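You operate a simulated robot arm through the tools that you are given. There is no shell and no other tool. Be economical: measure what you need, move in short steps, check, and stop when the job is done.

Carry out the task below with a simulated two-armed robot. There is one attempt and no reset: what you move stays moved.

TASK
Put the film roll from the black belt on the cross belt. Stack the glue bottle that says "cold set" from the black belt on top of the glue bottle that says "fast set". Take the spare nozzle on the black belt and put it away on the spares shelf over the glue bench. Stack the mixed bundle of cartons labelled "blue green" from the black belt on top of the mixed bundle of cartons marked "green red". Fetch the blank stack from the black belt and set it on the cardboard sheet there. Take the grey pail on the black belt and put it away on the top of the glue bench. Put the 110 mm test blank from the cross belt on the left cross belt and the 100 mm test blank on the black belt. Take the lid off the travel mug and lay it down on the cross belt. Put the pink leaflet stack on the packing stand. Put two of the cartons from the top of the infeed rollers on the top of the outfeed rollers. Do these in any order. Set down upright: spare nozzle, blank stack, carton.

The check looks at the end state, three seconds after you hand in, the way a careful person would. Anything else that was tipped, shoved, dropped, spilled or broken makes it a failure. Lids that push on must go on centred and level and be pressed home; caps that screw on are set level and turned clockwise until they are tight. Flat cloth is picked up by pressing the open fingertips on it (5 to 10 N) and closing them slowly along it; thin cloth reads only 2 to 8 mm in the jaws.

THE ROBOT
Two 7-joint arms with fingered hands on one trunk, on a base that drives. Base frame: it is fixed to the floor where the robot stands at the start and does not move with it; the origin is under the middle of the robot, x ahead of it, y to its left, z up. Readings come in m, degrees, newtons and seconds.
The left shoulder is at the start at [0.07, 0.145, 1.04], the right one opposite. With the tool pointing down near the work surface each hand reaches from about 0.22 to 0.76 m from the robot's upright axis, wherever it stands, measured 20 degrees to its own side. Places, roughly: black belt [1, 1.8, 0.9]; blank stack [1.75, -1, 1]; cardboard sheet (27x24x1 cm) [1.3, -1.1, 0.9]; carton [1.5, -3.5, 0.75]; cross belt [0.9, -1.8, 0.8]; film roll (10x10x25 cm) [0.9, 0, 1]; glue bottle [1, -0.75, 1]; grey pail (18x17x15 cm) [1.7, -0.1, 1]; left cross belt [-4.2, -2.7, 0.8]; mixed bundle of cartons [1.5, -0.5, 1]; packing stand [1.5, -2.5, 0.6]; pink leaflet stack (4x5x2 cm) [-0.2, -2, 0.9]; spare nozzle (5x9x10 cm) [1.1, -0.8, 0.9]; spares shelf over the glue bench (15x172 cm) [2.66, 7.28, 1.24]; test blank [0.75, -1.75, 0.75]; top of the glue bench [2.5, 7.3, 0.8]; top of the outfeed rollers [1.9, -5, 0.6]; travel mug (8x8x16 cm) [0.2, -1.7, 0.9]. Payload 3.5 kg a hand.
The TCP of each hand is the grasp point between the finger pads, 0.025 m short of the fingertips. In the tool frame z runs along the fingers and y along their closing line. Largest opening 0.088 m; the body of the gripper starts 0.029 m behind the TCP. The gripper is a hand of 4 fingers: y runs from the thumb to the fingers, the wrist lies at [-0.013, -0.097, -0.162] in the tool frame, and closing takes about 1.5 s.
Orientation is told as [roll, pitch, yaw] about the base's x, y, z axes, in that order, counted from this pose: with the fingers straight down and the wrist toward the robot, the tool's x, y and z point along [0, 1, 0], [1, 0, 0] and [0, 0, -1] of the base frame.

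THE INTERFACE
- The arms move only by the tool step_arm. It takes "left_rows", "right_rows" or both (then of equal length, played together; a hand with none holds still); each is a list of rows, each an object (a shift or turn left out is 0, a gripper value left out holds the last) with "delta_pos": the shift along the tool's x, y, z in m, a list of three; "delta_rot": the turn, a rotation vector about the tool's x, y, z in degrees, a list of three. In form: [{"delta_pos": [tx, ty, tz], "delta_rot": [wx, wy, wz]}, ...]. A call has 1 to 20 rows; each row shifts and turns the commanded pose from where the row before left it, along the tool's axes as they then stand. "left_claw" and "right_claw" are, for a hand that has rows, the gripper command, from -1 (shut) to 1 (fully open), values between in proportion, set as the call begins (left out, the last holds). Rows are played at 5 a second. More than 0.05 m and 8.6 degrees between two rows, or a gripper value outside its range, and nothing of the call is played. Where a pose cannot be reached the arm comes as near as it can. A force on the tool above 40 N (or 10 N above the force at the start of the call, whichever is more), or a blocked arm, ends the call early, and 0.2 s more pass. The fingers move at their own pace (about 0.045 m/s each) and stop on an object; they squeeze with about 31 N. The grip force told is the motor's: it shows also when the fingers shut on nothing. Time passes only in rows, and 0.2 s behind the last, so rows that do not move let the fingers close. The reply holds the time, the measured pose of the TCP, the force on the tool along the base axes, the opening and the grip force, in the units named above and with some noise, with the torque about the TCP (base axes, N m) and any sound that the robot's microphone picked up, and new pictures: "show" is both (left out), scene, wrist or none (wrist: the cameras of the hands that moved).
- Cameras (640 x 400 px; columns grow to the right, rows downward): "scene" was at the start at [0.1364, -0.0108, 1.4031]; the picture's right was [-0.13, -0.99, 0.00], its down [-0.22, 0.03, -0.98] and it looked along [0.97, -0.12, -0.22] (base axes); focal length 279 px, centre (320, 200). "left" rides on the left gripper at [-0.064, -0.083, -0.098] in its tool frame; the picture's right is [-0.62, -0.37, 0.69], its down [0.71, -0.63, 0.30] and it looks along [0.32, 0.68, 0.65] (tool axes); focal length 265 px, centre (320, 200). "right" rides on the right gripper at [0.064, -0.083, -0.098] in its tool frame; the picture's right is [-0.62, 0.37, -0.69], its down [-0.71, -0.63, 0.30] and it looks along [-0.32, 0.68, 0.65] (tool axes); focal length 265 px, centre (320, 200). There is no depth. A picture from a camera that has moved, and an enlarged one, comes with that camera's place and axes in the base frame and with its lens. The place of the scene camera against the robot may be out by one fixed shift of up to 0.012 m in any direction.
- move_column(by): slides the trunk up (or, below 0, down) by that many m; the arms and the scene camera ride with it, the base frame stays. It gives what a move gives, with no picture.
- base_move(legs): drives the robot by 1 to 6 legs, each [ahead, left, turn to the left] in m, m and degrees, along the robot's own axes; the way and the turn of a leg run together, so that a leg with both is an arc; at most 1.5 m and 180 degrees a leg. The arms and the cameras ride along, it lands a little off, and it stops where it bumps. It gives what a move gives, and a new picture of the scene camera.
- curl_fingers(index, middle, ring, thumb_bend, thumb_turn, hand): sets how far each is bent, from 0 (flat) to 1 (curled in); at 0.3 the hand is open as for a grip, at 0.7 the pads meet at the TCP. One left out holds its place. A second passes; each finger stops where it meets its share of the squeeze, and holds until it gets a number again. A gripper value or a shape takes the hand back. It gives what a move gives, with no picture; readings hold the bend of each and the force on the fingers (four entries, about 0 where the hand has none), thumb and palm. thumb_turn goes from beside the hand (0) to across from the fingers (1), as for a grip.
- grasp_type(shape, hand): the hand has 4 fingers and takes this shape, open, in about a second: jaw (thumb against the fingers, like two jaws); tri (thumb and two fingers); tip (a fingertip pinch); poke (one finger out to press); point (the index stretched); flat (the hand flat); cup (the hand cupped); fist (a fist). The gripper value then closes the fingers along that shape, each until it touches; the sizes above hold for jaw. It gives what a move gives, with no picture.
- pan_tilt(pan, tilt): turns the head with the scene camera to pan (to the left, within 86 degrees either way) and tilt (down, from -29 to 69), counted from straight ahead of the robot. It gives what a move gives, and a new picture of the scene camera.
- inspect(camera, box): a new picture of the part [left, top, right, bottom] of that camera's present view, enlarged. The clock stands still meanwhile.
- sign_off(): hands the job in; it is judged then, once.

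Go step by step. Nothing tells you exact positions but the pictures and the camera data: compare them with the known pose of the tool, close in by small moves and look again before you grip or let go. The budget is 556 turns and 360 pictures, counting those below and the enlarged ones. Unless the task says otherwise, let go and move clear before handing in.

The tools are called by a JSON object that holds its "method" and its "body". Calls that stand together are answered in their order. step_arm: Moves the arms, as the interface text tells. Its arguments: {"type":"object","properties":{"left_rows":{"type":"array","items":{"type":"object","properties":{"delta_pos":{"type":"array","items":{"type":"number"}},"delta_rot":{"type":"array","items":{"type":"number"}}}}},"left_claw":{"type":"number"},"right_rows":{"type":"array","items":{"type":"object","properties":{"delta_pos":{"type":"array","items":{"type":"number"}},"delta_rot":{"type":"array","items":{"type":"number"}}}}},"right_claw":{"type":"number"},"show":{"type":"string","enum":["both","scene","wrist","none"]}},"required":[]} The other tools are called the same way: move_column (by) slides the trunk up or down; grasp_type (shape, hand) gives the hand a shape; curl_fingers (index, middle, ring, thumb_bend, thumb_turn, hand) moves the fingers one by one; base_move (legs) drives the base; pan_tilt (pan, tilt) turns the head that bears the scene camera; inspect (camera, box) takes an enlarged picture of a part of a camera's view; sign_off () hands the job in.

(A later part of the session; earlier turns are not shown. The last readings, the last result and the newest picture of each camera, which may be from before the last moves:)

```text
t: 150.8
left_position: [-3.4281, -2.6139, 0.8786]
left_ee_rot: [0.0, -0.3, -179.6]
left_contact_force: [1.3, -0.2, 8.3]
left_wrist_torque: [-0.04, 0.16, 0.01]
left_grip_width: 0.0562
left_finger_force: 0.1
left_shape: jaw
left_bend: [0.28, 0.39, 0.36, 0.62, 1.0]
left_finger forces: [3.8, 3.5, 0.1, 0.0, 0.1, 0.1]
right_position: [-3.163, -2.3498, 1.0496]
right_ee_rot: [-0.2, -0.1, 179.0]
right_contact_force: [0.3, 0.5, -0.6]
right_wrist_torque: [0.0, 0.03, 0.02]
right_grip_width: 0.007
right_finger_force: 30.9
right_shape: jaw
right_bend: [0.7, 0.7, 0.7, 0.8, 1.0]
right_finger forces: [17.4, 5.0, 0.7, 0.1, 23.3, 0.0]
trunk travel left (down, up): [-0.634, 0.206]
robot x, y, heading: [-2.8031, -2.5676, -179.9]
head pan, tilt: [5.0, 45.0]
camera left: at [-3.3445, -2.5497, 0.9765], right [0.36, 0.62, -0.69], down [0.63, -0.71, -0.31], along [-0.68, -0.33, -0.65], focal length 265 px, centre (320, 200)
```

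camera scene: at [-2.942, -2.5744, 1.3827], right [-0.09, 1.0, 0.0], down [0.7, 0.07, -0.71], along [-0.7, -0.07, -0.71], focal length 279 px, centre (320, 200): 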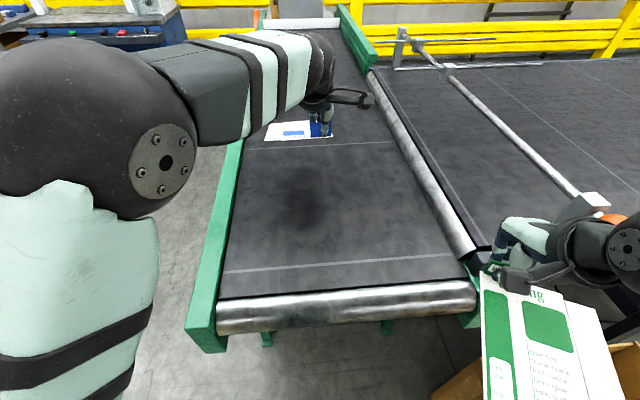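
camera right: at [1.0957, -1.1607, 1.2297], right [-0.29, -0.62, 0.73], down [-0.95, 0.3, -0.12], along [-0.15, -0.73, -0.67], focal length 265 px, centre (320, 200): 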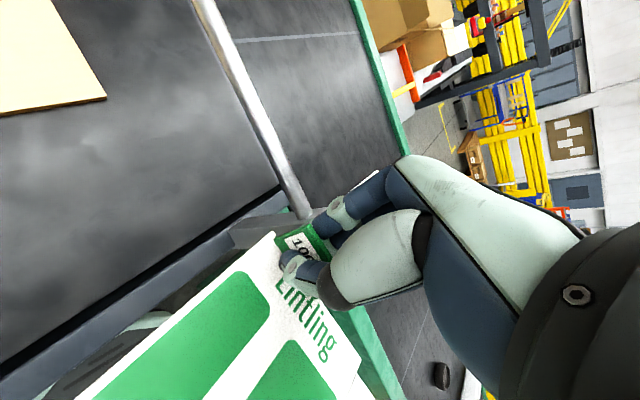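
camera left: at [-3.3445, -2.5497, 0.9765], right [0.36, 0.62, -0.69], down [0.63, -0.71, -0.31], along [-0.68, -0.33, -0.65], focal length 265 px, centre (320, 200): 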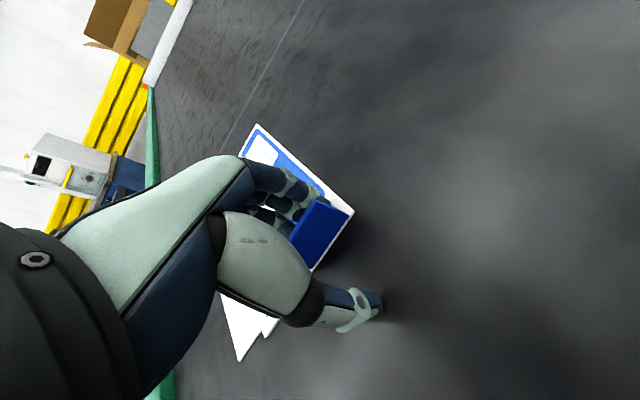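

Blank released on the belt. Rise straight up and check.

{"method": "step_arm", "body": {"left_rows": [{"delta_pos": [0, 0, -0.02]}, {"delta_pos": [0, 0, -0.04]}, {"delta_pos": [0, 0, -0.045]}, {"delta_pos": [0, 0, -0.045]}]}}

{"method": "move_column", "body": {"by": 0.2}}

```text
t: 151.8
left_position: [-3.4287, -2.6141, 1.0276]
left_ee_rot: [0.2, -0.2, -179.7]
left_contact_force: [-0.2, -0.1, 0.4]
left_wrist_torque: [-0.01, 0.01, 0.02]
left_grip_width: 0.057
left_finger_force: 0.0
left_shape: jaw
left_bend: [0.28, 0.39, 0.36, 0.62, 1.0]
left_finger forces: [0.1, 0.0, 0.0, 0.1, 0.0, 0.0]
right_position: [-3.1625, -2.3496, 1.0494]
right_ee_rot: [-0.1, -0.1, 179.0]
right_contact_force: [0.9, 0.2, -0.9]
right_wrist_torque: [-0.02, 0.06, 0.0]
right_grip_width: 0.0069
right_finger_force: 30.7
right_shape: jaw
right_bend: [0.7, 0.7, 0.7, 0.8, 1.0]
right_finger forces: [17.4, 5.1, 0.7, 0.0, 23.3, 0.0]
trunk travel left (down, up): [-0.634, 0.206]
robot x, y, heading: [-2.8054, -2.5702, -179.8]
head pan, tilt: [5.0, 45.0]
camera scene: at [-2.9407, -2.5743, 1.3827], right [-0.09, 1.0, 0.0], down [0.7, 0.07, -0.71], along [-0.7, -0.07, -0.71], focal length 279 px, centre (320, 200)
camera left: at [-3.3444, -2.5499, 1.1255], right [0.36, 0.62, -0.69], down [0.63, -0.71, -0.3], along [-0.68, -0.33, -0.65], focal length 265 px, centre (320, 200)
```

scene: 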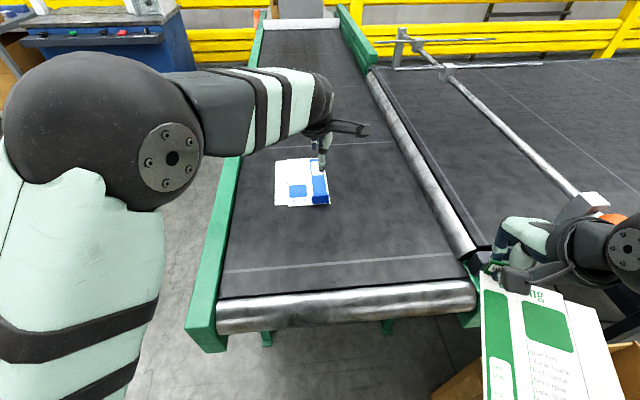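
left: 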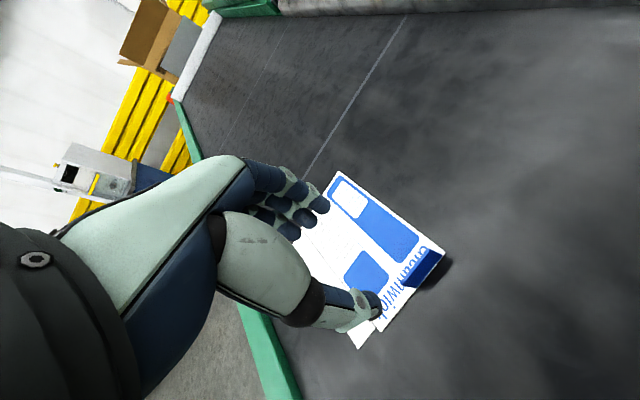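

```text
t: 154.0
left_position: [-3.4297, -2.6153, 1.2272]
left_ee_rot: [0.0, -0.1, -179.7]
left_contact_force: [0.9, 0.3, -0.2]
left_wrist_torque: [-0.02, 0.0, 0.0]
left_grip_width: 0.057
left_finger_force: 0.0
left_shape: jaw
left_bend: [0.28, 0.39, 0.36, 0.62, 1.0]
left_finger forces: [0.0, 0.0, 0.0, 0.0, 0.0, 0.0]
right_position: [-3.1635, -2.3502, 1.2489]
right_ee_rot: [-0.1, 0.0, 179.0]
right_contact_force: [-1.3, -0.2, -0.6]
right_wrist_torque: [0.02, 0.05, -0.05]
right_grip_width: 0.0068
right_finger_force: 30.7
right_shape: jaw
right_bend: [0.7, 0.7, 0.7, 0.8, 1.0]
right_finger forces: [17.4, 5.0, 0.7, 0.0, 23.3, 0.0]
trunk travel left (down, up): [-0.834, 0.006]
robot x, y, heading: [-2.8038, -2.5647, -179.9]
head pan, tilt: [5.0, 45.0]
```

Blue is in place. Next fetch the pink leaflet stack from the cross belt's end with the left hand.

{"method": "base_move", "body": {"legs": [[-0.9, 0, 0], [0, 0, -170]]}}

{"method": "pan_tilt", "body": {"pan": 0, "tilt": 20}}

```text
t: 165.6
left_position: [-1.3043, -2.3951, 1.2259]
left_ee_rot: [-0.1, 0.0, 11.5]
left_contact_force: [-0.5, 1.1, 0.3]
left_wrist_torque: [-0.02, 0.03, -0.02]
left_grip_width: 0.0572
left_finger_force: 0.1
left_shape: jaw
left_bend: [0.28, 0.39, 0.36, 0.62, 1.0]
left_finger forces: [0.0, 0.1, 0.0, 0.2, 0.0, 0.0]
right_position: [-1.5142, -2.7073, 1.2492]
right_ee_rot: [-0.1, 0.0, 10.3]
right_contact_force: [0.2, 0.2, 0.2]
right_wrist_torque: [0.01, -0.03, 0.0]
right_grip_width: 0.0065
right_finger_force: 31.1
right_shape: jaw
right_bend: [0.7, 0.7, 0.7, 0.8, 1.0]
right_finger forces: [17.1, 5.0, 0.5, 0.0, 22.7, 0.1]
trunk travel left (down, up): [-0.834, 0.006]
robot x, y, heading: [-1.9045, -2.5618, 11.3]
head pan, tilt: [5.0, 45.0]
camera scene: at [-1.7881, -2.5282, 1.5826], right [0.28, -0.96, 0.0], down [-0.68, -0.2, -0.71], along [0.68, 0.2, -0.71], focal length 279 px, centre (320, 200)
```

scene: 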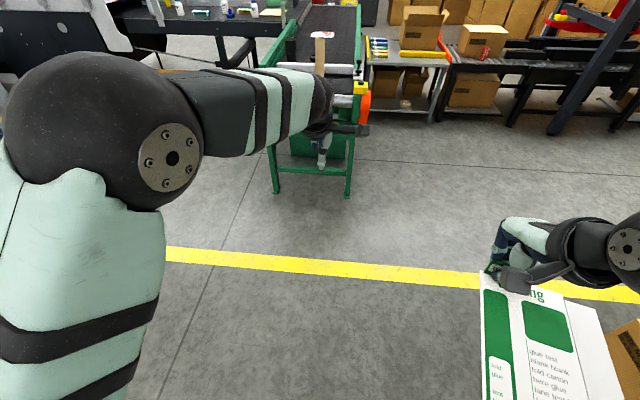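

```text
t: 166.5
left_position: [-1.3032, -2.3947, 1.2258]
left_ee_rot: [0.2, -0.1, 11.4]
left_contact_force: [-0.2, 0.1, 0.1]
left_wrist_torque: [0.03, 0.02, -0.02]
left_grip_width: 0.0569
left_finger_force: 0.1
left_shape: jaw
left_bend: [0.28, 0.39, 0.36, 0.62, 1.0]
left_finger forces: [0.0, 0.0, 0.1, 0.0, 0.1, 0.0]
right_position: [-1.5138, -2.7074, 1.2487]
right_ee_rot: [-0.1, 0.0, 10.3]
right_contact_force: [-0.1, 0.0, -0.7]
right_wrist_torque: [-0.02, -0.03, 0.02]
right_grip_width: 0.0068
right_finger_force: 30.7
right_shape: jaw
right_bend: [0.7, 0.7, 0.7, 0.8, 1.0]
right_finger forces: [17.1, 4.9, 0.5, 0.0, 22.8, 0.0]
trunk travel left (down, up): [-0.834, 0.006]
robot x, y, heading: [-1.9081, -2.561, 11.5]
head pan, tilt: [0.0, 20.0]
camera scene: at [-1.7749, -2.533, 1.6212], right [0.2, -0.98, 0.0], down [-0.34, -0.07, -0.94], along [0.92, 0.19, -0.34], focal length 279 px, centre (320, 200)
```

scene: 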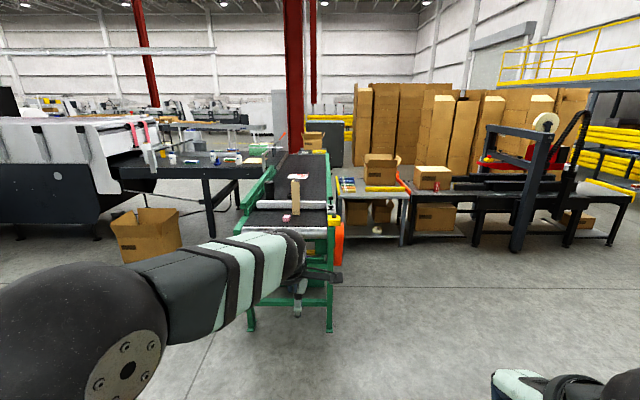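

I see the whole line now: packing stand right of the cross belt, then the case sealer. Drive to the cross belt's end.

{"method": "base_move", "body": {"legs": [[1.15, 0.21, -1]]}}

{"method": "pan_tilt", "body": {"pan": 0, "tilt": 45}}

```text
t: 172.5
left_position: [-0.2108, -1.9447, 1.2276]
left_ee_rot: [0.1, -0.1, 12.3]
left_contact_force: [0.2, 0.2, -0.3]
left_wrist_torque: [-0.03, -0.01, -0.01]
left_grip_width: 0.057
left_finger_force: 0.1
left_shape: jaw
left_bend: [0.28, 0.39, 0.36, 0.62, 1.0]
left_finger forces: [0.0, 0.0, 0.0, 0.0, 0.0, 0.1]
right_position: [-0.4165, -2.2584, 1.2497]
right_ee_rot: [0.0, -0.1, 11.1]
right_contact_force: [0.6, 0.2, -0.7]
right_wrist_torque: [0.0, -0.03, 0.02]
right_grip_width: 0.0069
right_finger_force: 31.4
right_shape: jaw
right_bend: [0.7, 0.7, 0.7, 0.8, 1.0]
right_finger forces: [17.1, 5.1, 0.5, 0.1, 22.8, 0.0]
trunk travel left (down, up): [-0.834, 0.006]
robot x, y, heading: [-0.8116, -2.1213, 12.2]
head pan, tilt: [0.0, 20.0]
camera scene: at [-0.6803, -2.0888, 1.6214], right [0.21, -0.98, 0.0], down [-0.33, -0.07, -0.94], along [0.92, 0.2, -0.34], focal length 279 px, centre (320, 200)
```

scene: 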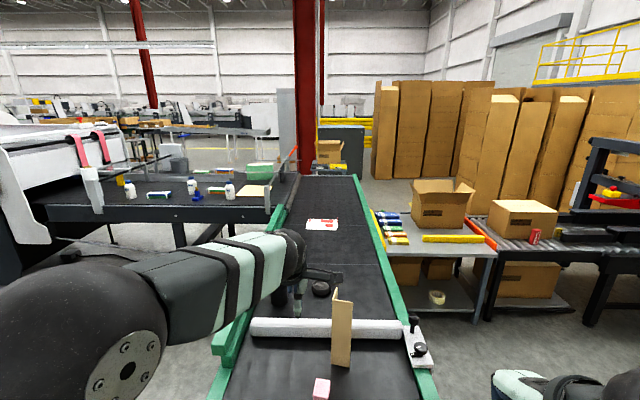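

```text
t: 173.4
left_position: [-0.2105, -1.9454, 1.226]
left_ee_rot: [0.1, -0.1, 12.2]
left_contact_force: [-0.2, -0.3, 0.2]
left_wrist_torque: [-0.03, 0.0, -0.04]
left_grip_width: 0.0573
left_finger_force: 0.1
left_shape: jaw
left_bend: [0.28, 0.39, 0.36, 0.62, 1.0]
left_finger forces: [0.0, 0.0, 0.0, 0.0, 0.0, 0.0]
right_position: [-0.4158, -2.2584, 1.2493]
right_ee_rot: [-0.1, 0.0, 11.0]
right_contact_force: [0.2, -0.1, -0.1]
right_wrist_torque: [0.02, -0.04, 0.01]
right_grip_width: 0.0069
right_finger_force: 31.0
right_shape: jaw
right_bend: [0.7, 0.7, 0.7, 0.8, 1.0]
right_finger forces: [17.1, 4.9, 0.5, 0.0, 22.8, 0.0]
trunk travel left (down, up): [-0.834, 0.006]
robot x, y, heading: [-0.8143, -2.1187, 12.2]
head pan, tilt: [0.0, 45.0]
camera scene: at [-0.6907, -2.0909, 1.5827], right [0.21, -0.98, 0.0], down [-0.69, -0.15, -0.71], along [0.69, 0.15, -0.71], focal length 279 px, centre (320, 200)
```

scene: 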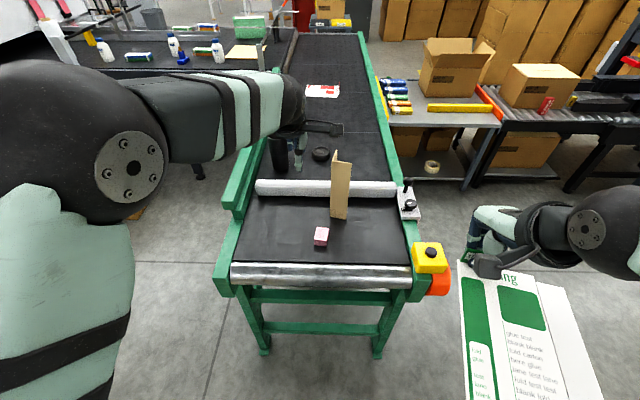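

{"method": "step_arm", "body": {"left_rows": [{"delta_pos": [-0.022, 0.017, 0]}, {"delta_pos": [-0.021, 0.017, 0]}, {}, {}, {}], "left_claw": 1, "show": "none"}}

{"method": "move_column", "body": {"by": -0.2}}

{"method": "step_arm", "body": {"left_rows": [{"delta_pos": [0, 0, 0.045]}, {"delta_pos": [0, 0, 0.045]}]}}

```text
t: 174.6
left_position: [-0.1682, -1.9798, 1.2265]
left_ee_rot: [0.1, -0.1, 12.3]
left_contact_force: [-0.1, -0.4, -0.1]
left_wrist_torque: [0.04, 0.0, -0.03]
left_grip_width: 0.0875
left_finger_force: 0.0
left_shape: jaw
left_bend: [0.3, 0.3, 0.3, 0.3, 0.98]
left_finger forces: [0.1, 0.0, 0.1, 0.0, 0.0, 0.0]
right_position: [-0.4155, -2.2593, 1.2495]
right_ee_rot: [0.1, 0.1, 11.0]
right_contact_force: [-0.6, -0.4, -0.5]
right_wrist_torque: [0.04, -0.04, 0.02]
right_grip_width: 0.0065
right_finger_force: 31.7
right_shape: jaw
right_bend: [0.7, 0.7, 0.7, 0.8, 1.0]
right_finger forces: [17.1, 5.0, 0.6, 0.0, 22.9, 0.0]
trunk travel left (down, up): [-0.834, 0.006]
robot x, y, heading: [-0.813, -2.1194, 12.4]
head pan, tilt: [0.0, 45.0]
```

```text
t: 176.8
left_position: [-0.169, -1.9783, 1.0275]
left_ee_rot: [0.0, -0.1, 12.2]
left_contact_force: [0.7, -0.9, 0.9]
left_wrist_torque: [0.01, 0.02, 0.01]
left_grip_width: 0.0877
left_finger_force: 0.1
left_shape: jaw
left_bend: [0.3, 0.3, 0.3, 0.3, 0.98]
left_finger forces: [0.1, 0.0, 0.0, 0.0, 0.1, 0.0]
right_position: [-0.417, -2.2597, 1.0501]
right_ee_rot: [-0.1, -0.1, 11.0]
right_contact_force: [0.5, 0.8, -1.2]
right_wrist_torque: [-0.01, -0.04, 0.02]
right_grip_width: 0.0066
right_finger_force: 30.9
right_shape: jaw
right_bend: [0.7, 0.7, 0.7, 0.8, 1.0]
right_finger forces: [17.2, 5.0, 0.4, 0.1, 22.9, 0.0]
trunk travel left (down, up): [-0.634, 0.206]
robot x, y, heading: [-0.8157, -2.1188, 12.1]
head pan, tilt: [0.0, 45.0]
```

```text
t: 177.4
left_position: [-0.1682, -1.9795, 0.9369]
left_ee_rot: [0.0, 0.0, 12.3]
left_contact_force: [0.2, 1.2, -0.1]
left_wrist_torque: [0.04, 0.01, -0.01]
left_grip_width: 0.0879
left_finger_force: 0.0
left_shape: jaw
left_bend: [0.3, 0.3, 0.3, 0.3, 0.98]
left_finger forces: [0.0, 0.0, 0.1, 0.0, 0.0, 0.1]
right_position: [-0.4153, -2.2581, 1.0481]
right_ee_rot: [0.0, 0.0, 10.9]
right_contact_force: [-0.4, -0.1, -0.4]
right_wrist_torque: [0.02, -0.07, -0.02]
right_grip_width: 0.0065
right_finger_force: 30.9
right_shape: jaw
right_bend: [0.7, 0.7, 0.7, 0.8, 1.0]
right_finger forces: [17.0, 5.0, 0.4, 0.1, 22.9, 0.1]
trunk travel left (down, up): [-0.634, 0.206]
robot x, y, heading: [-0.812, -2.12, 12.3]
head pan, tilt: [0.0, 45.0]
camera scene: at [-0.69, -2.0908, 1.3826], right [0.21, -0.98, 0.0], down [-0.69, -0.15, -0.71], along [0.69, 0.15, -0.71], focal length 279 px, centre (320, 200)
camera left: at [-0.2361, -2.0616, 1.0345], right [-0.23, -0.68, -0.69], down [-0.77, 0.57, -0.3], along [0.6, 0.46, -0.65], focal length 265 px, centre (320, 200)
```

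scene: 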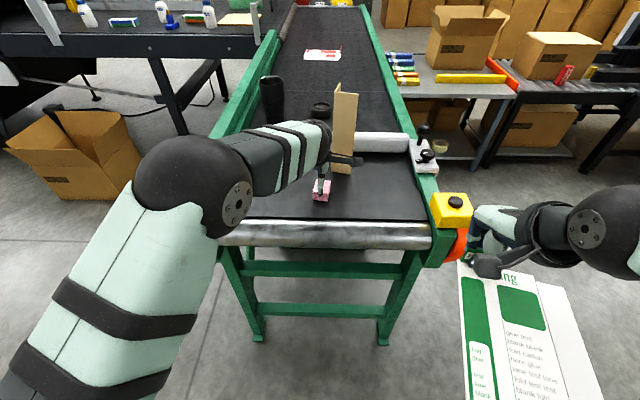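
left: 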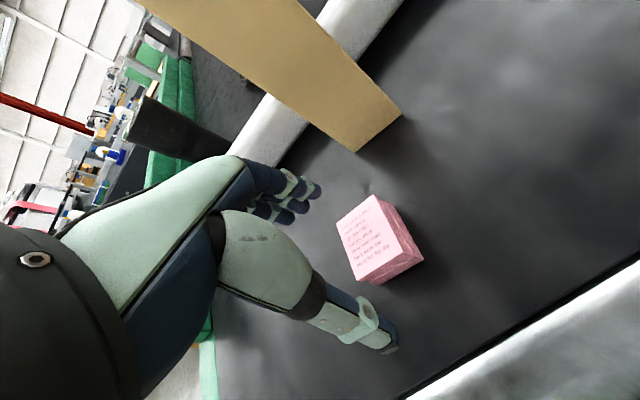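

{"method": "step_arm", "body": {"left_rows": [{"delta_pos": [-0.009, 0.01, 0.015]}, {"delta_pos": [0, 0, 0.02]}, {"delta_pos": [0, 0, 0.013]}], "show": "wrist"}}

```text
t: 178.2
left_position: [-0.1566, -1.9852, 0.8897]
left_ee_rot: [0.1, -0.1, 12.2]
left_contact_force: [-0.1, 0.4, -0.4]
left_wrist_torque: [0.02, 0.03, 0.0]
left_grip_width: 0.0878
left_finger_force: 0.1
left_shape: jaw
left_bend: [0.3, 0.3, 0.3, 0.3, 0.98]
left_finger forces: [0.0, 0.1, 0.0, 0.0, 0.1, 0.1]
right_position: [-0.4161, -2.2584, 1.0483]
right_ee_rot: [0.1, 0.0, 11.0]
right_contact_force: [0.0, -0.1, 0.3]
right_wrist_torque: [0.01, -0.07, 0.04]
right_grip_width: 0.0064
right_finger_force: 30.2
right_shape: jaw
right_bend: [0.7, 0.7, 0.7, 0.8, 1.0]
right_finger forces: [17.1, 5.0, 0.5, 0.1, 22.9, 0.1]
trunk travel left (down, up): [-0.634, 0.206]
robot x, y, heading: [-0.8156, -2.1177, 12.5]
head pan, tilt: [0.0, 45.0]
camera left: at [-0.2245, -2.0657, 0.9871], right [-0.23, -0.68, -0.69], down [-0.77, 0.57, -0.3], along [0.6, 0.46, -0.65], focal length 265 px, centre (320, 200)
```

left: 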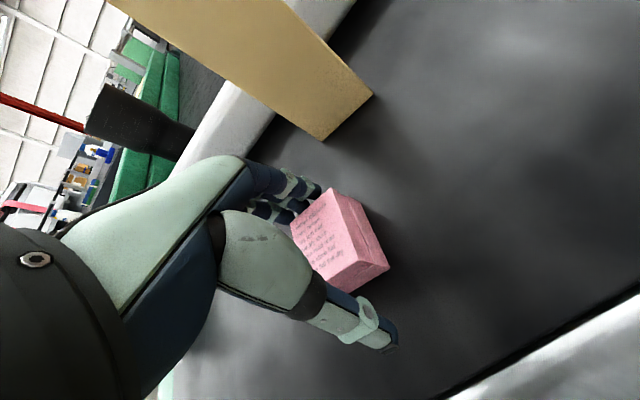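

{"method": "step_arm", "body": {"left_rows": [{"delta_pos": [-0.005, 0, 0]}, {}, {}, {}, {}, {}, {}, {}], "left_claw": -1, "show": "wrist"}}

```text
t: 180.0
left_position: [-0.1571, -1.9893, 0.8903]
left_ee_rot: [0.0, 0.0, 12.4]
left_contact_force: [1.6, -0.4, 1.5]
left_wrist_torque: [0.04, -0.07, 0.01]
left_grip_width: 0.0405
left_finger_force: 30.7
left_shape: jaw
left_bend: [0.75, 0.47, 0.43, 0.73, 0.99]
left_finger forces: [21.3, 11.0, 4.0, 0.0, 31.8, 0.0]
right_position: [-0.417, -2.2592, 1.0507]
right_ee_rot: [-0.1, 0.0, 11.0]
right_contact_force: [-0.3, -0.3, -0.6]
right_wrist_torque: [0.02, -0.06, -0.01]
right_grip_width: 0.0067
right_finger_force: 31.1
right_shape: jaw
right_bend: [0.7, 0.7, 0.7, 0.8, 1.0]
right_finger forces: [17.2, 5.0, 0.4, 0.0, 22.9, 0.1]
trunk travel left (down, up): [-0.634, 0.206]
robot x, y, heading: [-0.8134, -2.1182, 11.9]
head pan, tilt: [0.0, 45.0]
camera left: at [-0.224, -2.0708, 0.9879], right [-0.23, -0.68, -0.69], down [-0.77, 0.57, -0.3], along [0.6, 0.46, -0.65], focal length 265 px, centre (320, 200)
```

left: 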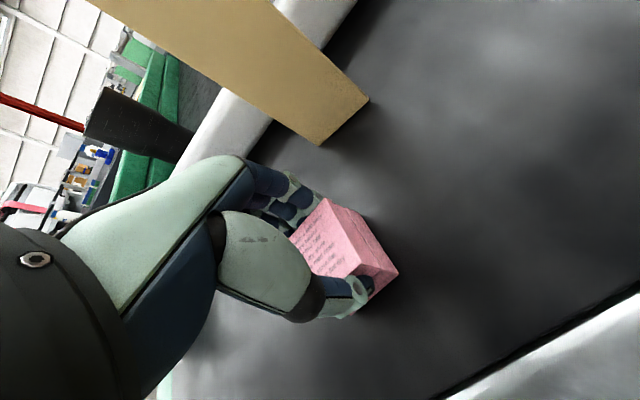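

Pink stack gripped. Lift and drive to the packing stand.

{"method": "step_arm", "body": {"left_rows": [{"delta_pos": [0, 0, -0.03]}, {"delta_pos": [0, -0.02, -0.04]}, {"delta_pos": [0, -0.02, -0.04]}, {"delta_pos": [0, -0.02, -0.04]}], "show": "none"}}

{"method": "move_column", "body": {"by": 0.1}}

{"method": "base_move", "body": {"legs": [[-0.25, 0, 0], [0, -0.72, 0], [1.25, 0, 0]]}}

```text
t: 181.0
left_position: [-0.2137, -1.9998, 1.0399]
left_ee_rot: [-0.2, 0.1, 12.6]
left_contact_force: [0.1, -0.7, -0.1]
left_wrist_torque: [0.02, -0.02, -0.02]
left_grip_width: 0.0403
left_finger_force: 30.7
left_shape: jaw
left_bend: [0.75, 0.47, 0.44, 0.73, 0.99]
left_finger forces: [20.6, 10.2, 5.0, 0.0, 32.2, 0.0]
right_position: [-0.4183, -2.2596, 1.0493]
right_ee_rot: [-0.1, -0.1, 11.0]
right_contact_force: [-0.1, 0.2, -1.2]
right_wrist_torque: [0.04, -0.04, 0.0]
right_grip_width: 0.0065
right_finger_force: 30.7
right_shape: jaw
right_bend: [0.7, 0.7, 0.7, 0.8, 1.0]
right_finger forces: [17.2, 5.0, 0.7, 0.0, 22.9, 0.0]
trunk travel left (down, up): [-0.634, 0.206]
robot x, y, heading: [-0.8113, -2.1206, 12.1]
head pan, tilt: [0.0, 45.0]
```

```text
t: 182.3
left_position: [-0.2128, -2.0005, 1.1414]
left_ee_rot: [-0.5, -0.1, 12.4]
left_contact_force: [-0.1, -0.9, 0.0]
left_wrist_torque: [0.0, 0.01, 0.01]
left_grip_width: 0.0406
left_finger_force: 30.9
left_shape: jaw
left_bend: [0.75, 0.47, 0.45, 0.73, 0.99]
left_finger forces: [20.3, 10.6, 5.2, 0.0, 32.1, 0.0]
right_position: [-0.4163, -2.2586, 1.1491]
right_ee_rot: [0.0, 0.0, 11.1]
right_contact_force: [-0.4, 0.5, -0.4]
right_wrist_torque: [0.0, -0.05, 0.01]
right_grip_width: 0.0065
right_finger_force: 30.8
right_shape: jaw
right_bend: [0.7, 0.7, 0.7, 0.8, 1.0]
right_finger forces: [17.1, 4.9, 0.5, 0.0, 23.0, 0.1]
trunk travel left (down, up): [-0.734, 0.106]
robot x, y, heading: [-0.8094, -2.1227, 12.3]
head pan, tilt: [0.0, 45.0]
```

```text
t: 193.5
left_position: [0.9207, -2.5029, 1.1405]
left_ee_rot: [-0.3, -0.2, 11.6]
left_contact_force: [-0.6, 0.5, -0.3]
left_wrist_torque: [-0.01, 0.03, 0.01]
left_grip_width: 0.0405
left_finger_force: 30.8
left_shape: jaw
left_bend: [0.75, 0.47, 0.45, 0.73, 0.99]
left_finger forces: [20.3, 10.6, 5.3, 0.1, 32.2, 0.0]
right_position: [0.7131, -2.7588, 1.1495]
right_ee_rot: [-0.1, -0.1, 10.0]
right_contact_force: [0.4, -0.8, -0.1]
right_wrist_torque: [-0.02, -0.03, -0.01]
right_grip_width: 0.0068
right_finger_force: 31.6
right_shape: jaw
right_bend: [0.7, 0.7, 0.7, 0.8, 1.0]
right_finger forces: [17.0, 5.0, 0.5, 0.0, 23.0, 0.1]
trunk travel left (down, up): [-0.734, 0.106]
robot x, y, heading: [0.3197, -2.6158, 11.7]
head pan, tilt: [0.0, 45.0]
camera scene: at [0.4406, -2.5865, 1.4827], right [0.2, -0.98, 0.0], down [-0.69, -0.14, -0.71], along [0.69, 0.14, -0.71], focal length 279 px, centre (320, 200)
```

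scene: 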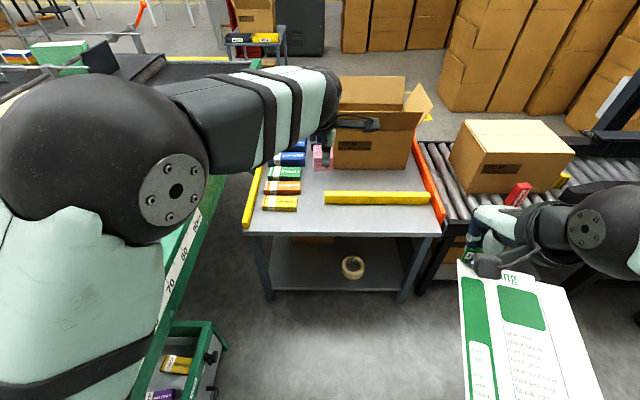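

The stand's front strip between its edge and the yellow bar is free. Move in closer and a bit right, then lower.

{"method": "base_move", "body": {"legs": [[0.25, -0.2, 0]]}}

{"method": "move_column", "body": {"by": -0.25}}

{"method": "step_arm", "body": {"left_rows": [{"delta_pos": [0, 0, 0.04]}, {"delta_pos": [0, 0, 0.04]}]}}

```text
t: 195.7
left_position: [1.2025, -2.6462, 1.1417]
left_ee_rot: [-0.6, -0.1, 11.9]
left_contact_force: [-0.3, 0.0, 0.2]
left_wrist_torque: [0.01, 0.0, 0.0]
left_grip_width: 0.0404
left_finger_force: 31.5
left_shape: jaw
left_bend: [0.75, 0.47, 0.45, 0.73, 0.99]
left_finger forces: [20.3, 10.6, 5.2, 0.0, 32.3, 0.1]
right_position: [0.9946, -2.903, 1.1494]
right_ee_rot: [-0.1, -0.1, 10.3]
right_contact_force: [0.3, 0.7, -1.2]
right_wrist_torque: [-0.01, -0.03, 0.03]
right_grip_width: 0.0067
right_finger_force: 30.6
right_shape: jaw
right_bend: [0.7, 0.7, 0.7, 0.8, 1.0]
right_finger forces: [17.1, 5.1, 0.5, 0.0, 22.9, 0.0]
trunk travel left (down, up): [-0.734, 0.106]
robot x, y, heading: [0.6013, -2.7609, 11.5]
head pan, tilt: [0.0, 45.0]
camera scene: at [0.7217, -2.732, 1.4828], right [0.2, -0.98, 0.0], down [-0.69, -0.14, -0.71], along [0.69, 0.14, -0.71], focal length 279 px, centre (320, 200)
```

scene: 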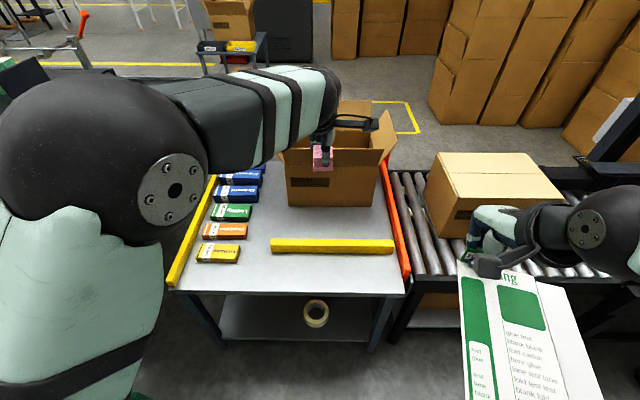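

```text
t: 198.2
left_position: [1.2036, -2.6454, 0.8916]
left_ee_rot: [-0.5, -0.2, 11.9]
left_contact_force: [0.4, 0.3, -0.2]
left_wrist_torque: [-0.01, -0.04, -0.01]
left_grip_width: 0.0405
left_finger_force: 31.2
left_shape: jaw
left_bend: [0.75, 0.47, 0.45, 0.73, 0.99]
left_finger forces: [20.3, 10.7, 5.4, 0.1, 32.3, 0.0]
right_position: [0.9963, -2.9035, 0.9001]
right_ee_rot: [0.0, -0.2, 10.3]
right_contact_force: [-0.6, 0.2, -0.1]
right_wrist_torque: [-0.02, -0.06, 0.03]
right_grip_width: 0.0065
right_finger_force: 31.7
right_shape: jaw
right_bend: [0.7, 0.7, 0.7, 0.8, 1.0]
right_finger forces: [17.1, 5.0, 0.5, 0.1, 23.1, 0.0]
trunk travel left (down, up): [-0.484, 0.356]
robot x, y, heading: [0.602, -2.7615, 11.7]
head pan, tilt: [0.0, 45.0]
```

```text
t: 198.8
left_position: [1.2033, -2.6448, 0.8113]
left_ee_rot: [-0.7, 0.0, 12.0]
left_contact_force: [0.3, -0.4, -0.5]
left_wrist_torque: [0.0, 0.02, -0.04]
left_grip_width: 0.0406
left_finger_force: 30.8
left_shape: jaw
left_bend: [0.75, 0.47, 0.45, 0.73, 0.99]
left_finger forces: [20.4, 11.3, 5.1, 0.0, 32.9, 0.0]
right_position: [0.9961, -2.9031, 0.8991]
right_ee_rot: [0.0, 0.0, 10.2]
right_contact_force: [-0.3, 0.1, -0.2]
right_wrist_torque: [-0.03, -0.03, -0.02]
right_grip_width: 0.0066
right_finger_force: 31.2
right_shape: jaw
right_bend: [0.7, 0.7, 0.7, 0.8, 1.0]
right_finger forces: [17.1, 5.1, 0.6, 0.1, 23.1, 0.0]
trunk travel left (down, up): [-0.484, 0.356]
robot x, y, heading: [0.602, -2.7592, 11.6]
head pan, tilt: [0.0, 45.0]
camera scene: at [0.7238, -2.7329, 1.2326], right [0.2, -0.98, 0.0], down [-0.69, -0.14, -0.71], along [0.69, 0.14, -0.71], focal length 279 px, centre (320, 200)
camera left: at [1.1353, -2.7241, 0.9105], right [-0.23, -0.69, -0.69], down [-0.77, 0.56, -0.31], along [0.6, 0.45, -0.66], focal length 265 px, centre (320, 200)
```

scene: 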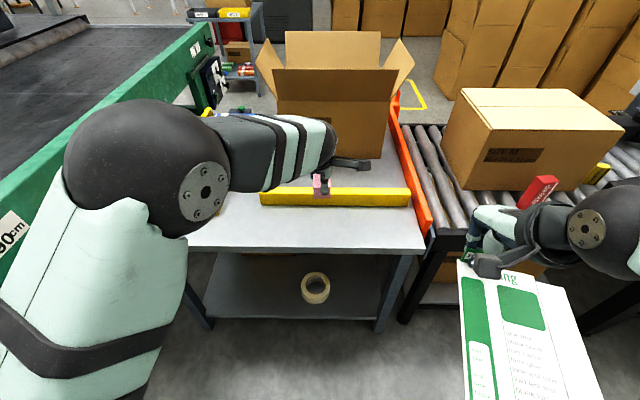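
left: 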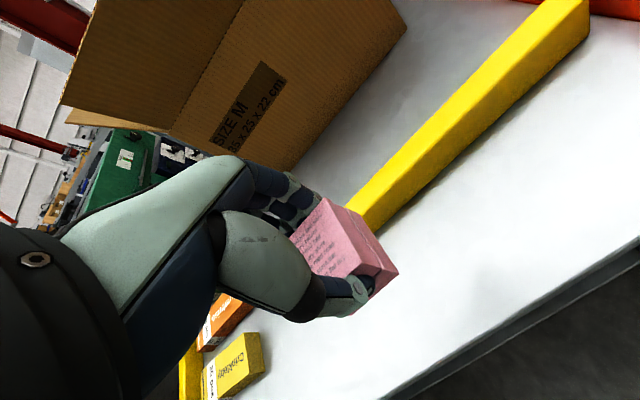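

{"method": "step_arm", "body": {"left_rows": [{"delta_pos": [0, -0.008, 0.045]}, {"delta_pos": [0, 0, 0.045]}, {"delta_pos": [0, 0, 0.035]}], "show": "both"}}

```text
t: 199.7
left_position: [1.193, -2.6506, 0.6853]
left_ee_rot: [-0.5, 0.0, 11.9]
left_contact_force: [0.2, 0.0, -0.9]
left_wrist_torque: [0.01, -0.02, 0.0]
left_grip_width: 0.0404
left_finger_force: 30.8
left_shape: jaw
left_bend: [0.75, 0.48, 0.45, 0.73, 0.99]
left_finger forces: [20.3, 11.4, 4.9, 0.0, 33.2, 0.1]
right_position: [0.9955, -2.9038, 0.8994]
right_ee_rot: [-0.1, 0.0, 10.3]
right_contact_force: [0.0, -0.6, -0.2]
right_wrist_torque: [0.01, -0.03, 0.01]
right_grip_width: 0.0068
right_finger_force: 31.1
right_shape: jaw
right_bend: [0.7, 0.7, 0.7, 0.8, 1.0]
right_finger forces: [17.2, 5.0, 0.6, 0.1, 23.1, 0.0]
trunk travel left (down, up): [-0.484, 0.356]
robot x, y, heading: [0.6003, -2.7567, 11.5]
head pan, tilt: [0.0, 45.0]
camera scene: at [0.7239, -2.7326, 1.2326], right [0.2, -0.98, 0.0], down [-0.69, -0.14, -0.71], along [0.69, 0.14, -0.71], focal length 279 px, centre (320, 200)
camera left: at [1.127, -2.7297, 0.7843], right [-0.23, -0.69, -0.69], down [-0.76, 0.57, -0.31], along [0.6, 0.45, -0.66], focal length 265 px, centre (320, 200)
```

scene: 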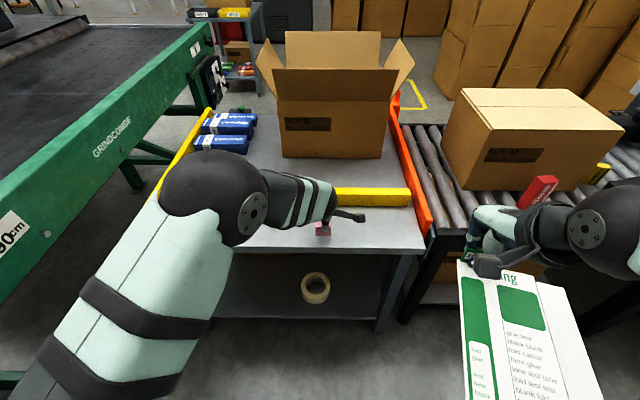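
left: 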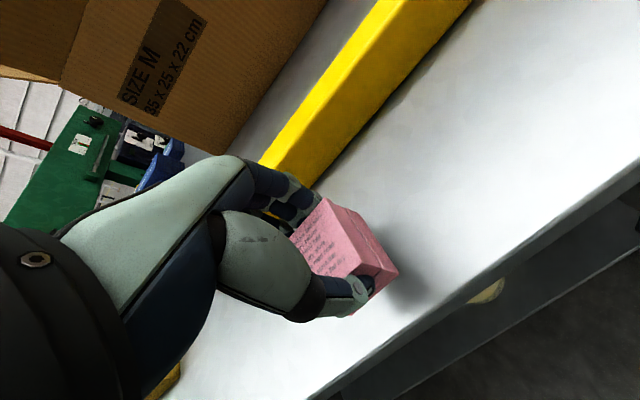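

{"method": "step_arm", "body": {"left_rows": [{"delta_pos": [0, 0, 0.006]}, {"delta_pos": [0, 0, 0.005]}, {"delta_pos": [0, 0, 0.004]}, {"delta_pos": [0, 0, 0.004]}], "show": "none"}}

```text
t: 200.7
left_position: [1.1961, -2.6512, 0.6665]
left_ee_rot: [-0.5, 0.0, 12.0]
left_contact_force: [0.2, 0.1, -1.8]
left_wrist_torque: [-0.03, 0.0, 0.02]
left_grip_width: 0.0404
left_finger_force: 30.6
left_shape: jaw
left_bend: [0.75, 0.48, 0.45, 0.73, 0.99]
left_finger forces: [20.3, 11.6, 5.1, 0.1, 33.3, 0.0]
right_position: [0.9948, -2.9042, 0.8993]
right_ee_rot: [-0.1, 0.0, 10.4]
right_contact_force: [0.1, 0.0, -0.2]
right_wrist_torque: [0.0, -0.04, -0.02]
right_grip_width: 0.0066
right_finger_force: 30.7
right_shape: jaw
right_bend: [0.7, 0.7, 0.7, 0.8, 1.0]
right_finger forces: [17.1, 4.9, 0.6, 0.1, 23.2, 0.0]
trunk travel left (down, up): [-0.484, 0.356]
robot x, y, heading: [0.5986, -2.7628, 11.5]
head pan, tilt: [0.0, 45.0]
```

{"method": "step_arm", "body": {"left_rows": [{"delta_pos": [0, 0, 0.004]}, {"delta_pos": [0, 0, 0.004]}, {"delta_pos": [0, 0, 0.004]}, {"delta_pos": [0, 0, 0.004]}], "show": "wrist"}}

```text
t: 201.7
left_position: [1.1956, -2.6505, 0.6588]
left_ee_rot: [-0.6, -1.0, 12.0]
left_contact_force: [-3.5, -0.8, 28.5]
left_wrist_torque: [0.11, -0.53, 0.02]
left_grip_width: 0.0406
left_finger_force: 31.2
left_shape: jaw
left_bend: [0.75, 0.47, 0.47, 0.72, 0.99]
left_finger forces: [31.5, 15.6, 4.0, 0.0, 45.3, 0.0]
right_position: [0.9918, -2.904, 0.9009]
right_ee_rot: [-0.1, -0.2, 10.3]
right_contact_force: [0.1, -1.0, -0.2]
right_wrist_torque: [0.03, -0.06, -0.01]
right_grip_width: 0.0062
right_finger_force: 31.1
right_shape: jaw
right_bend: [0.7, 0.7, 0.7, 0.8, 1.0]
right_finger forces: [17.1, 5.0, 0.6, 0.0, 23.1, 0.0]
trunk travel left (down, up): [-0.484, 0.356]
robot x, y, heading: [0.5992, -2.7617, 11.7]
head pan, tilt: [0.0, 45.0]
camera left: at [1.1276, -2.7301, 0.7561], right [-0.22, -0.69, -0.69], down [-0.76, 0.57, -0.32], along [0.61, 0.45, -0.65], focal length 265 px, centre (320, 200)
```

left: 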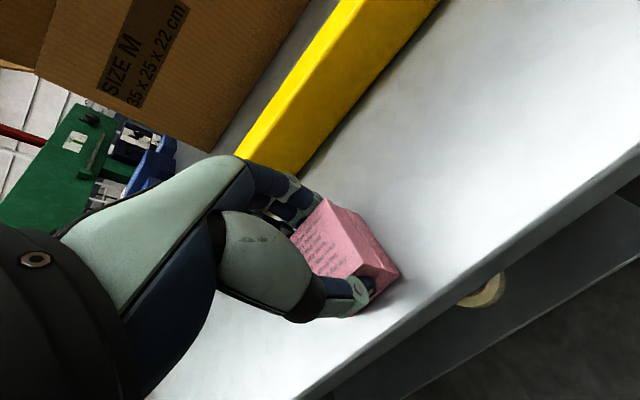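

{"method": "step_arm", "body": {"left_rows": [{"delta_pos": [0, 0, -0.005]}, {}], "show": "none"}}

{"method": "step_arm", "body": {"left_rows": [{}, {}, {}, {}], "left_claw": 0.3, "show": "none"}}

{"method": "step_arm", "body": {"left_rows": [{"delta_pos": [0, 0, -0.02]}, {"delta_pos": [0, 0, -0.03]}, {"delta_pos": [0, 0, -0.04]}, {"delta_pos": [0, 0, -0.045]}, {"delta_pos": [0, 0, -0.045]}]}}

```text
t: 202.2
left_position: [1.1952, -2.6501, 0.6595]
left_ee_rot: [-0.6, -0.3, 12.0]
left_contact_force: [5.3, 0.5, 18.5]
left_wrist_torque: [0.12, -0.62, -0.04]
left_grip_width: 0.0411
left_finger_force: 30.9
left_shape: jaw
left_bend: [0.75, 0.47, 0.47, 0.73, 0.99]
left_finger forces: [30.6, 15.8, 5.4, 0.0, 37.1, 0.0]
right_position: [0.9946, -2.9044, 0.8998]
right_ee_rot: [0.1, -0.3, 10.4]
right_contact_force: [-0.4, -0.4, -0.3]
right_wrist_torque: [0.0, -0.03, -0.03]
right_grip_width: 0.0066
right_finger_force: 30.7
right_shape: jaw
right_bend: [0.7, 0.7, 0.7, 0.8, 1.0]
right_finger forces: [17.1, 5.1, 0.5, 0.1, 23.0, 0.0]
trunk travel left (down, up): [-0.484, 0.356]
robot x, y, heading: [0.5988, -2.7609, 11.5]
head pan, tilt: [0.0, 45.0]
```

```text
t: 203.2
left_position: [1.1943, -2.6502, 0.6581]
left_ee_rot: [-0.5, -0.1, 11.9]
left_contact_force: [-2.8, -1.2, 18.7]
left_wrist_torque: [-0.01, -0.35, -0.04]
left_grip_width: 0.0528
left_finger_force: 0.2
left_shape: jaw
left_bend: [0.76, 0.39, 0.36, 0.62, 1.0]
left_finger forces: [32.4, 0.0, 0.0, 0.0, 0.0, 0.1]
right_position: [0.9932, -2.9044, 0.9015]
right_ee_rot: [-0.1, -0.2, 10.3]
right_contact_force: [-0.1, 0.0, -0.1]
right_wrist_torque: [0.02, -0.04, 0.02]
right_grip_width: 0.0065
right_finger_force: 31.1
right_shape: jaw
right_bend: [0.7, 0.7, 0.7, 0.8, 1.0]
right_finger forces: [17.2, 5.0, 0.5, 0.1, 23.1, 0.0]
trunk travel left (down, up): [-0.484, 0.356]
robot x, y, heading: [0.5981, -2.759, 11.8]
head pan, tilt: [0.0, 45.0]
```

```text
t: 204.4
left_position: [1.1957, -2.6474, 0.8365]
left_ee_rot: [-0.5, -0.1, 11.9]
left_contact_force: [-0.6, 0.0, -0.1]
left_wrist_torque: [-0.02, 0.03, 0.01]
left_grip_width: 0.0569
left_finger_force: 0.0
left_shape: jaw
left_bend: [0.28, 0.39, 0.36, 0.62, 1.0]
left_finger forces: [0.0, 0.0, 0.1, 0.0, 0.1, 0.0]
right_position: [0.9949, -2.9036, 0.8989]
right_ee_rot: [-0.1, -0.1, 10.4]
right_contact_force: [0.0, -0.1, -0.1]
right_wrist_torque: [0.01, -0.05, -0.02]
right_grip_width: 0.0066
right_finger_force: 30.8
right_shape: jaw
right_bend: [0.7, 0.7, 0.7, 0.8, 1.0]
right_finger forces: [17.2, 5.0, 0.5, 0.0, 23.1, 0.0]
trunk travel left (down, up): [-0.484, 0.356]
robot x, y, heading: [0.6016, -2.7593, 11.5]
head pan, tilt: [0.0, 45.0]
camera scene: at [0.7223, -2.7329, 1.2327], right [0.2, -0.98, 0.0], down [-0.69, -0.14, -0.71], along [0.69, 0.14, -0.71], focal length 279 px, centre (320, 200)
camera left: at [1.1272, -2.7277, 0.9357], right [-0.23, -0.69, -0.69], down [-0.76, 0.57, -0.31], along [0.6, 0.45, -0.66], focal length 265 px, centre (320, 200)
```

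scene: 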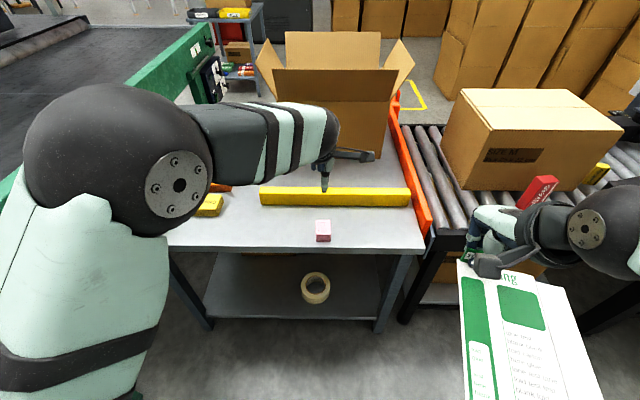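
left: 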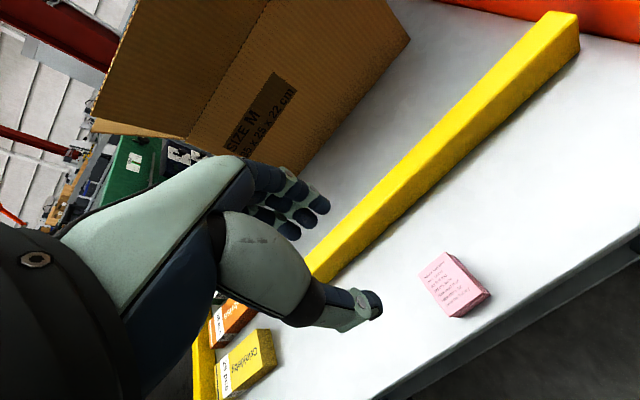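

Pink stack is on the stand. I look at the infeed rollers for the cartons.

{"method": "pan_tilt", "body": {"pan": -40, "tilt": 25}}

```text
t: 205.5
left_position: [1.1956, -2.6483, 0.8358]
left_ee_rot: [-0.4, -0.2, 11.9]
left_contact_force: [0.7, -0.4, 0.0]
left_wrist_torque: [-0.01, 0.0, 0.0]
left_grip_width: 0.0571
left_finger_force: 0.1
left_shape: jaw
left_bend: [0.28, 0.39, 0.36, 0.62, 1.0]
left_finger forces: [0.0, 0.0, 0.0, 0.0, 0.0, 0.0]
right_position: [0.9962, -2.9048, 0.9007]
right_ee_rot: [-0.1, 0.0, 10.3]
right_contact_force: [0.1, 0.9, 0.5]
right_wrist_torque: [0.0, -0.03, -0.03]
right_grip_width: 0.0065
right_finger_force: 31.0
right_shape: jaw
right_bend: [0.7, 0.7, 0.7, 0.8, 1.0]
right_finger forces: [17.2, 5.0, 0.6, 0.1, 23.1, 0.0]
trunk travel left (down, up): [-0.484, 0.356]
robot x, y, heading: [0.5964, -2.7601, 11.4]
head pan, tilt: [-40.0, 25.0]
camera scene: at [0.7246, -2.7929, 1.2632], right [-0.48, -0.88, 0.0], down [-0.37, 0.2, -0.91], along [0.8, -0.43, -0.42], focal length 279 px, centre (320, 200)
```

scene: 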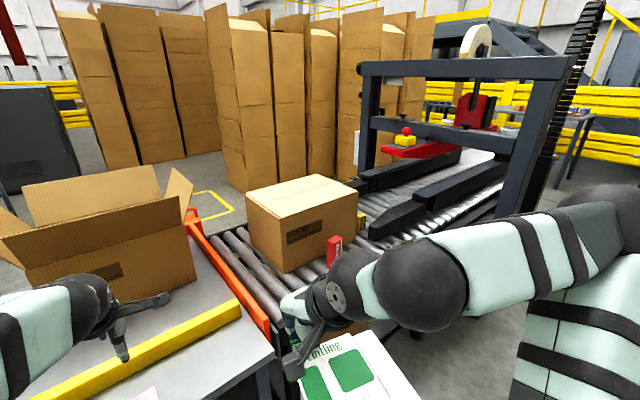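

Cartons will come later. Now retract and return to the near side of the black belt to lay the green blank.

{"method": "move_column", "body": {"by": 0.34}}

{"method": "base_move", "body": {"legs": [[-1.45, 0, 0], [0, 1.3, 0], [0, 0.62, -11.5], [1.45, 0, 0]]}}

{"method": "pan_tilt", "body": {"pan": 0, "tilt": 40}}

```text
t: 208.8
left_position: [1.1954, -2.6473, 1.1749]
left_ee_rot: [-0.5, 0.0, 11.8]
left_contact_force: [0.2, 0.0, 0.0]
left_wrist_torque: [0.01, 0.0, -0.01]
left_grip_width: 0.0572
left_finger_force: 0.0
left_shape: jaw
left_bend: [0.28, 0.39, 0.36, 0.62, 1.0]
left_finger forces: [0.0, 0.0, 0.1, 0.1, 0.0, 0.1]
right_position: [0.9951, -2.9045, 1.2403]
right_ee_rot: [0.0, 0.0, 10.3]
right_contact_force: [-1.2, -0.5, 0.3]
right_wrist_torque: [0.0, -0.08, -0.01]
right_grip_width: 0.007
right_finger_force: 31.1
right_shape: jaw
right_bend: [0.7, 0.7, 0.7, 0.8, 1.0]
right_finger forces: [17.2, 5.0, 0.5, 0.0, 23.0, 0.0]
trunk travel left (down, up): [-0.824, 0.016]
robot x, y, heading: [0.6005, -2.763, 11.5]
head pan, tilt: [-40.0, 25.0]
```

```text
t: 231.8
left_position: [0.9536, -1.1349, 1.1756]
left_ee_rot: [-0.4, -0.1, 1.0]
left_contact_force: [-0.8, 0.8, 0.0]
left_wrist_torque: [0.01, -0.02, 0.03]
left_grip_width: 0.0569
left_finger_force: 0.2
left_shape: jaw
left_bend: [0.28, 0.39, 0.36, 0.62, 1.0]
left_finger forces: [0.0, 0.0, 0.0, 0.0, 0.0, 0.1]
right_position: [0.7087, -1.3475, 1.2394]
right_ee_rot: [-0.1, 0.0, -0.7]
right_contact_force: [0.6, 0.0, 0.0]
right_wrist_torque: [-0.01, -0.03, 0.0]
right_grip_width: 0.0066
right_finger_force: 30.9
right_shape: jaw
right_bend: [0.7, 0.7, 0.7, 0.8, 1.0]
right_finger forces: [17.2, 5.1, 0.5, 0.1, 23.1, 0.0]
trunk travel left (down, up): [-0.824, 0.016]
robot x, y, heading: [0.3465, -1.1293, 0.2]
head pan, tilt: [-40.0, 25.0]
camera scene: at [0.463, -1.1883, 1.6033], right [-0.64, -0.77, 0.0], down [-0.33, 0.27, -0.91], along [0.7, -0.58, -0.42], focal length 279 px, centre (320, 200)
```

scene: 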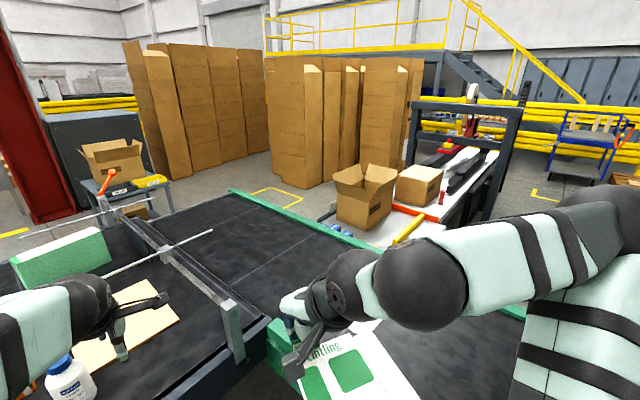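

```text
t: 232.9
left_position: [0.9537, -1.1348, 1.1763]
left_ee_rot: [-0.6, 0.0, 1.0]
left_contact_force: [-0.8, 0.9, 0.2]
left_wrist_torque: [-0.01, -0.01, 0.01]
left_grip_width: 0.0566
left_finger_force: 0.0
left_shape: jaw
left_bend: [0.28, 0.39, 0.36, 0.62, 1.0]
left_finger forces: [0.1, 0.0, 0.0, 0.1, 0.0, 0.1]
right_position: [0.7089, -1.3481, 1.24]
right_ee_rot: [0.0, -0.2, -0.7]
right_contact_force: [-0.3, -1.0, -0.9]
right_wrist_torque: [0.02, -0.09, 0.02]
right_grip_width: 0.0067
right_finger_force: 31.1
right_shape: jaw
right_bend: [0.7, 0.7, 0.7, 0.8, 1.0]
right_finger forces: [17.3, 5.0, 0.5, 0.0, 23.1, 0.0]
trunk travel left (down, up): [-0.824, 0.016]
robot x, y, heading: [0.3507, -1.1326, 0.5]
head pan, tilt: [0.0, 40.0]
camera scene: at [0.4775, -1.1291, 1.5799], right [0.01, -1.0, 0.0], down [-0.64, 0.0, -0.77], along [0.77, 0.01, -0.64], focal length 279 px, centre (320, 200)
```

scene: 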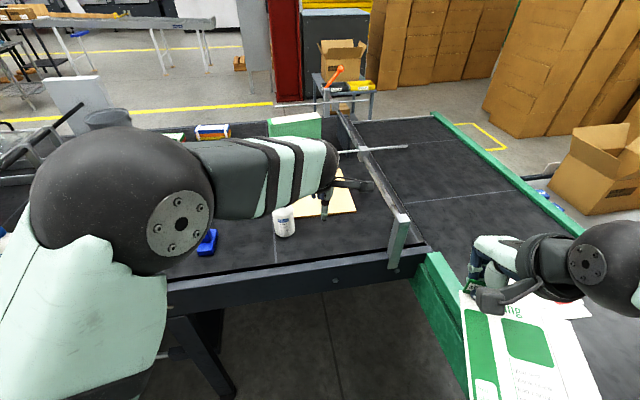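

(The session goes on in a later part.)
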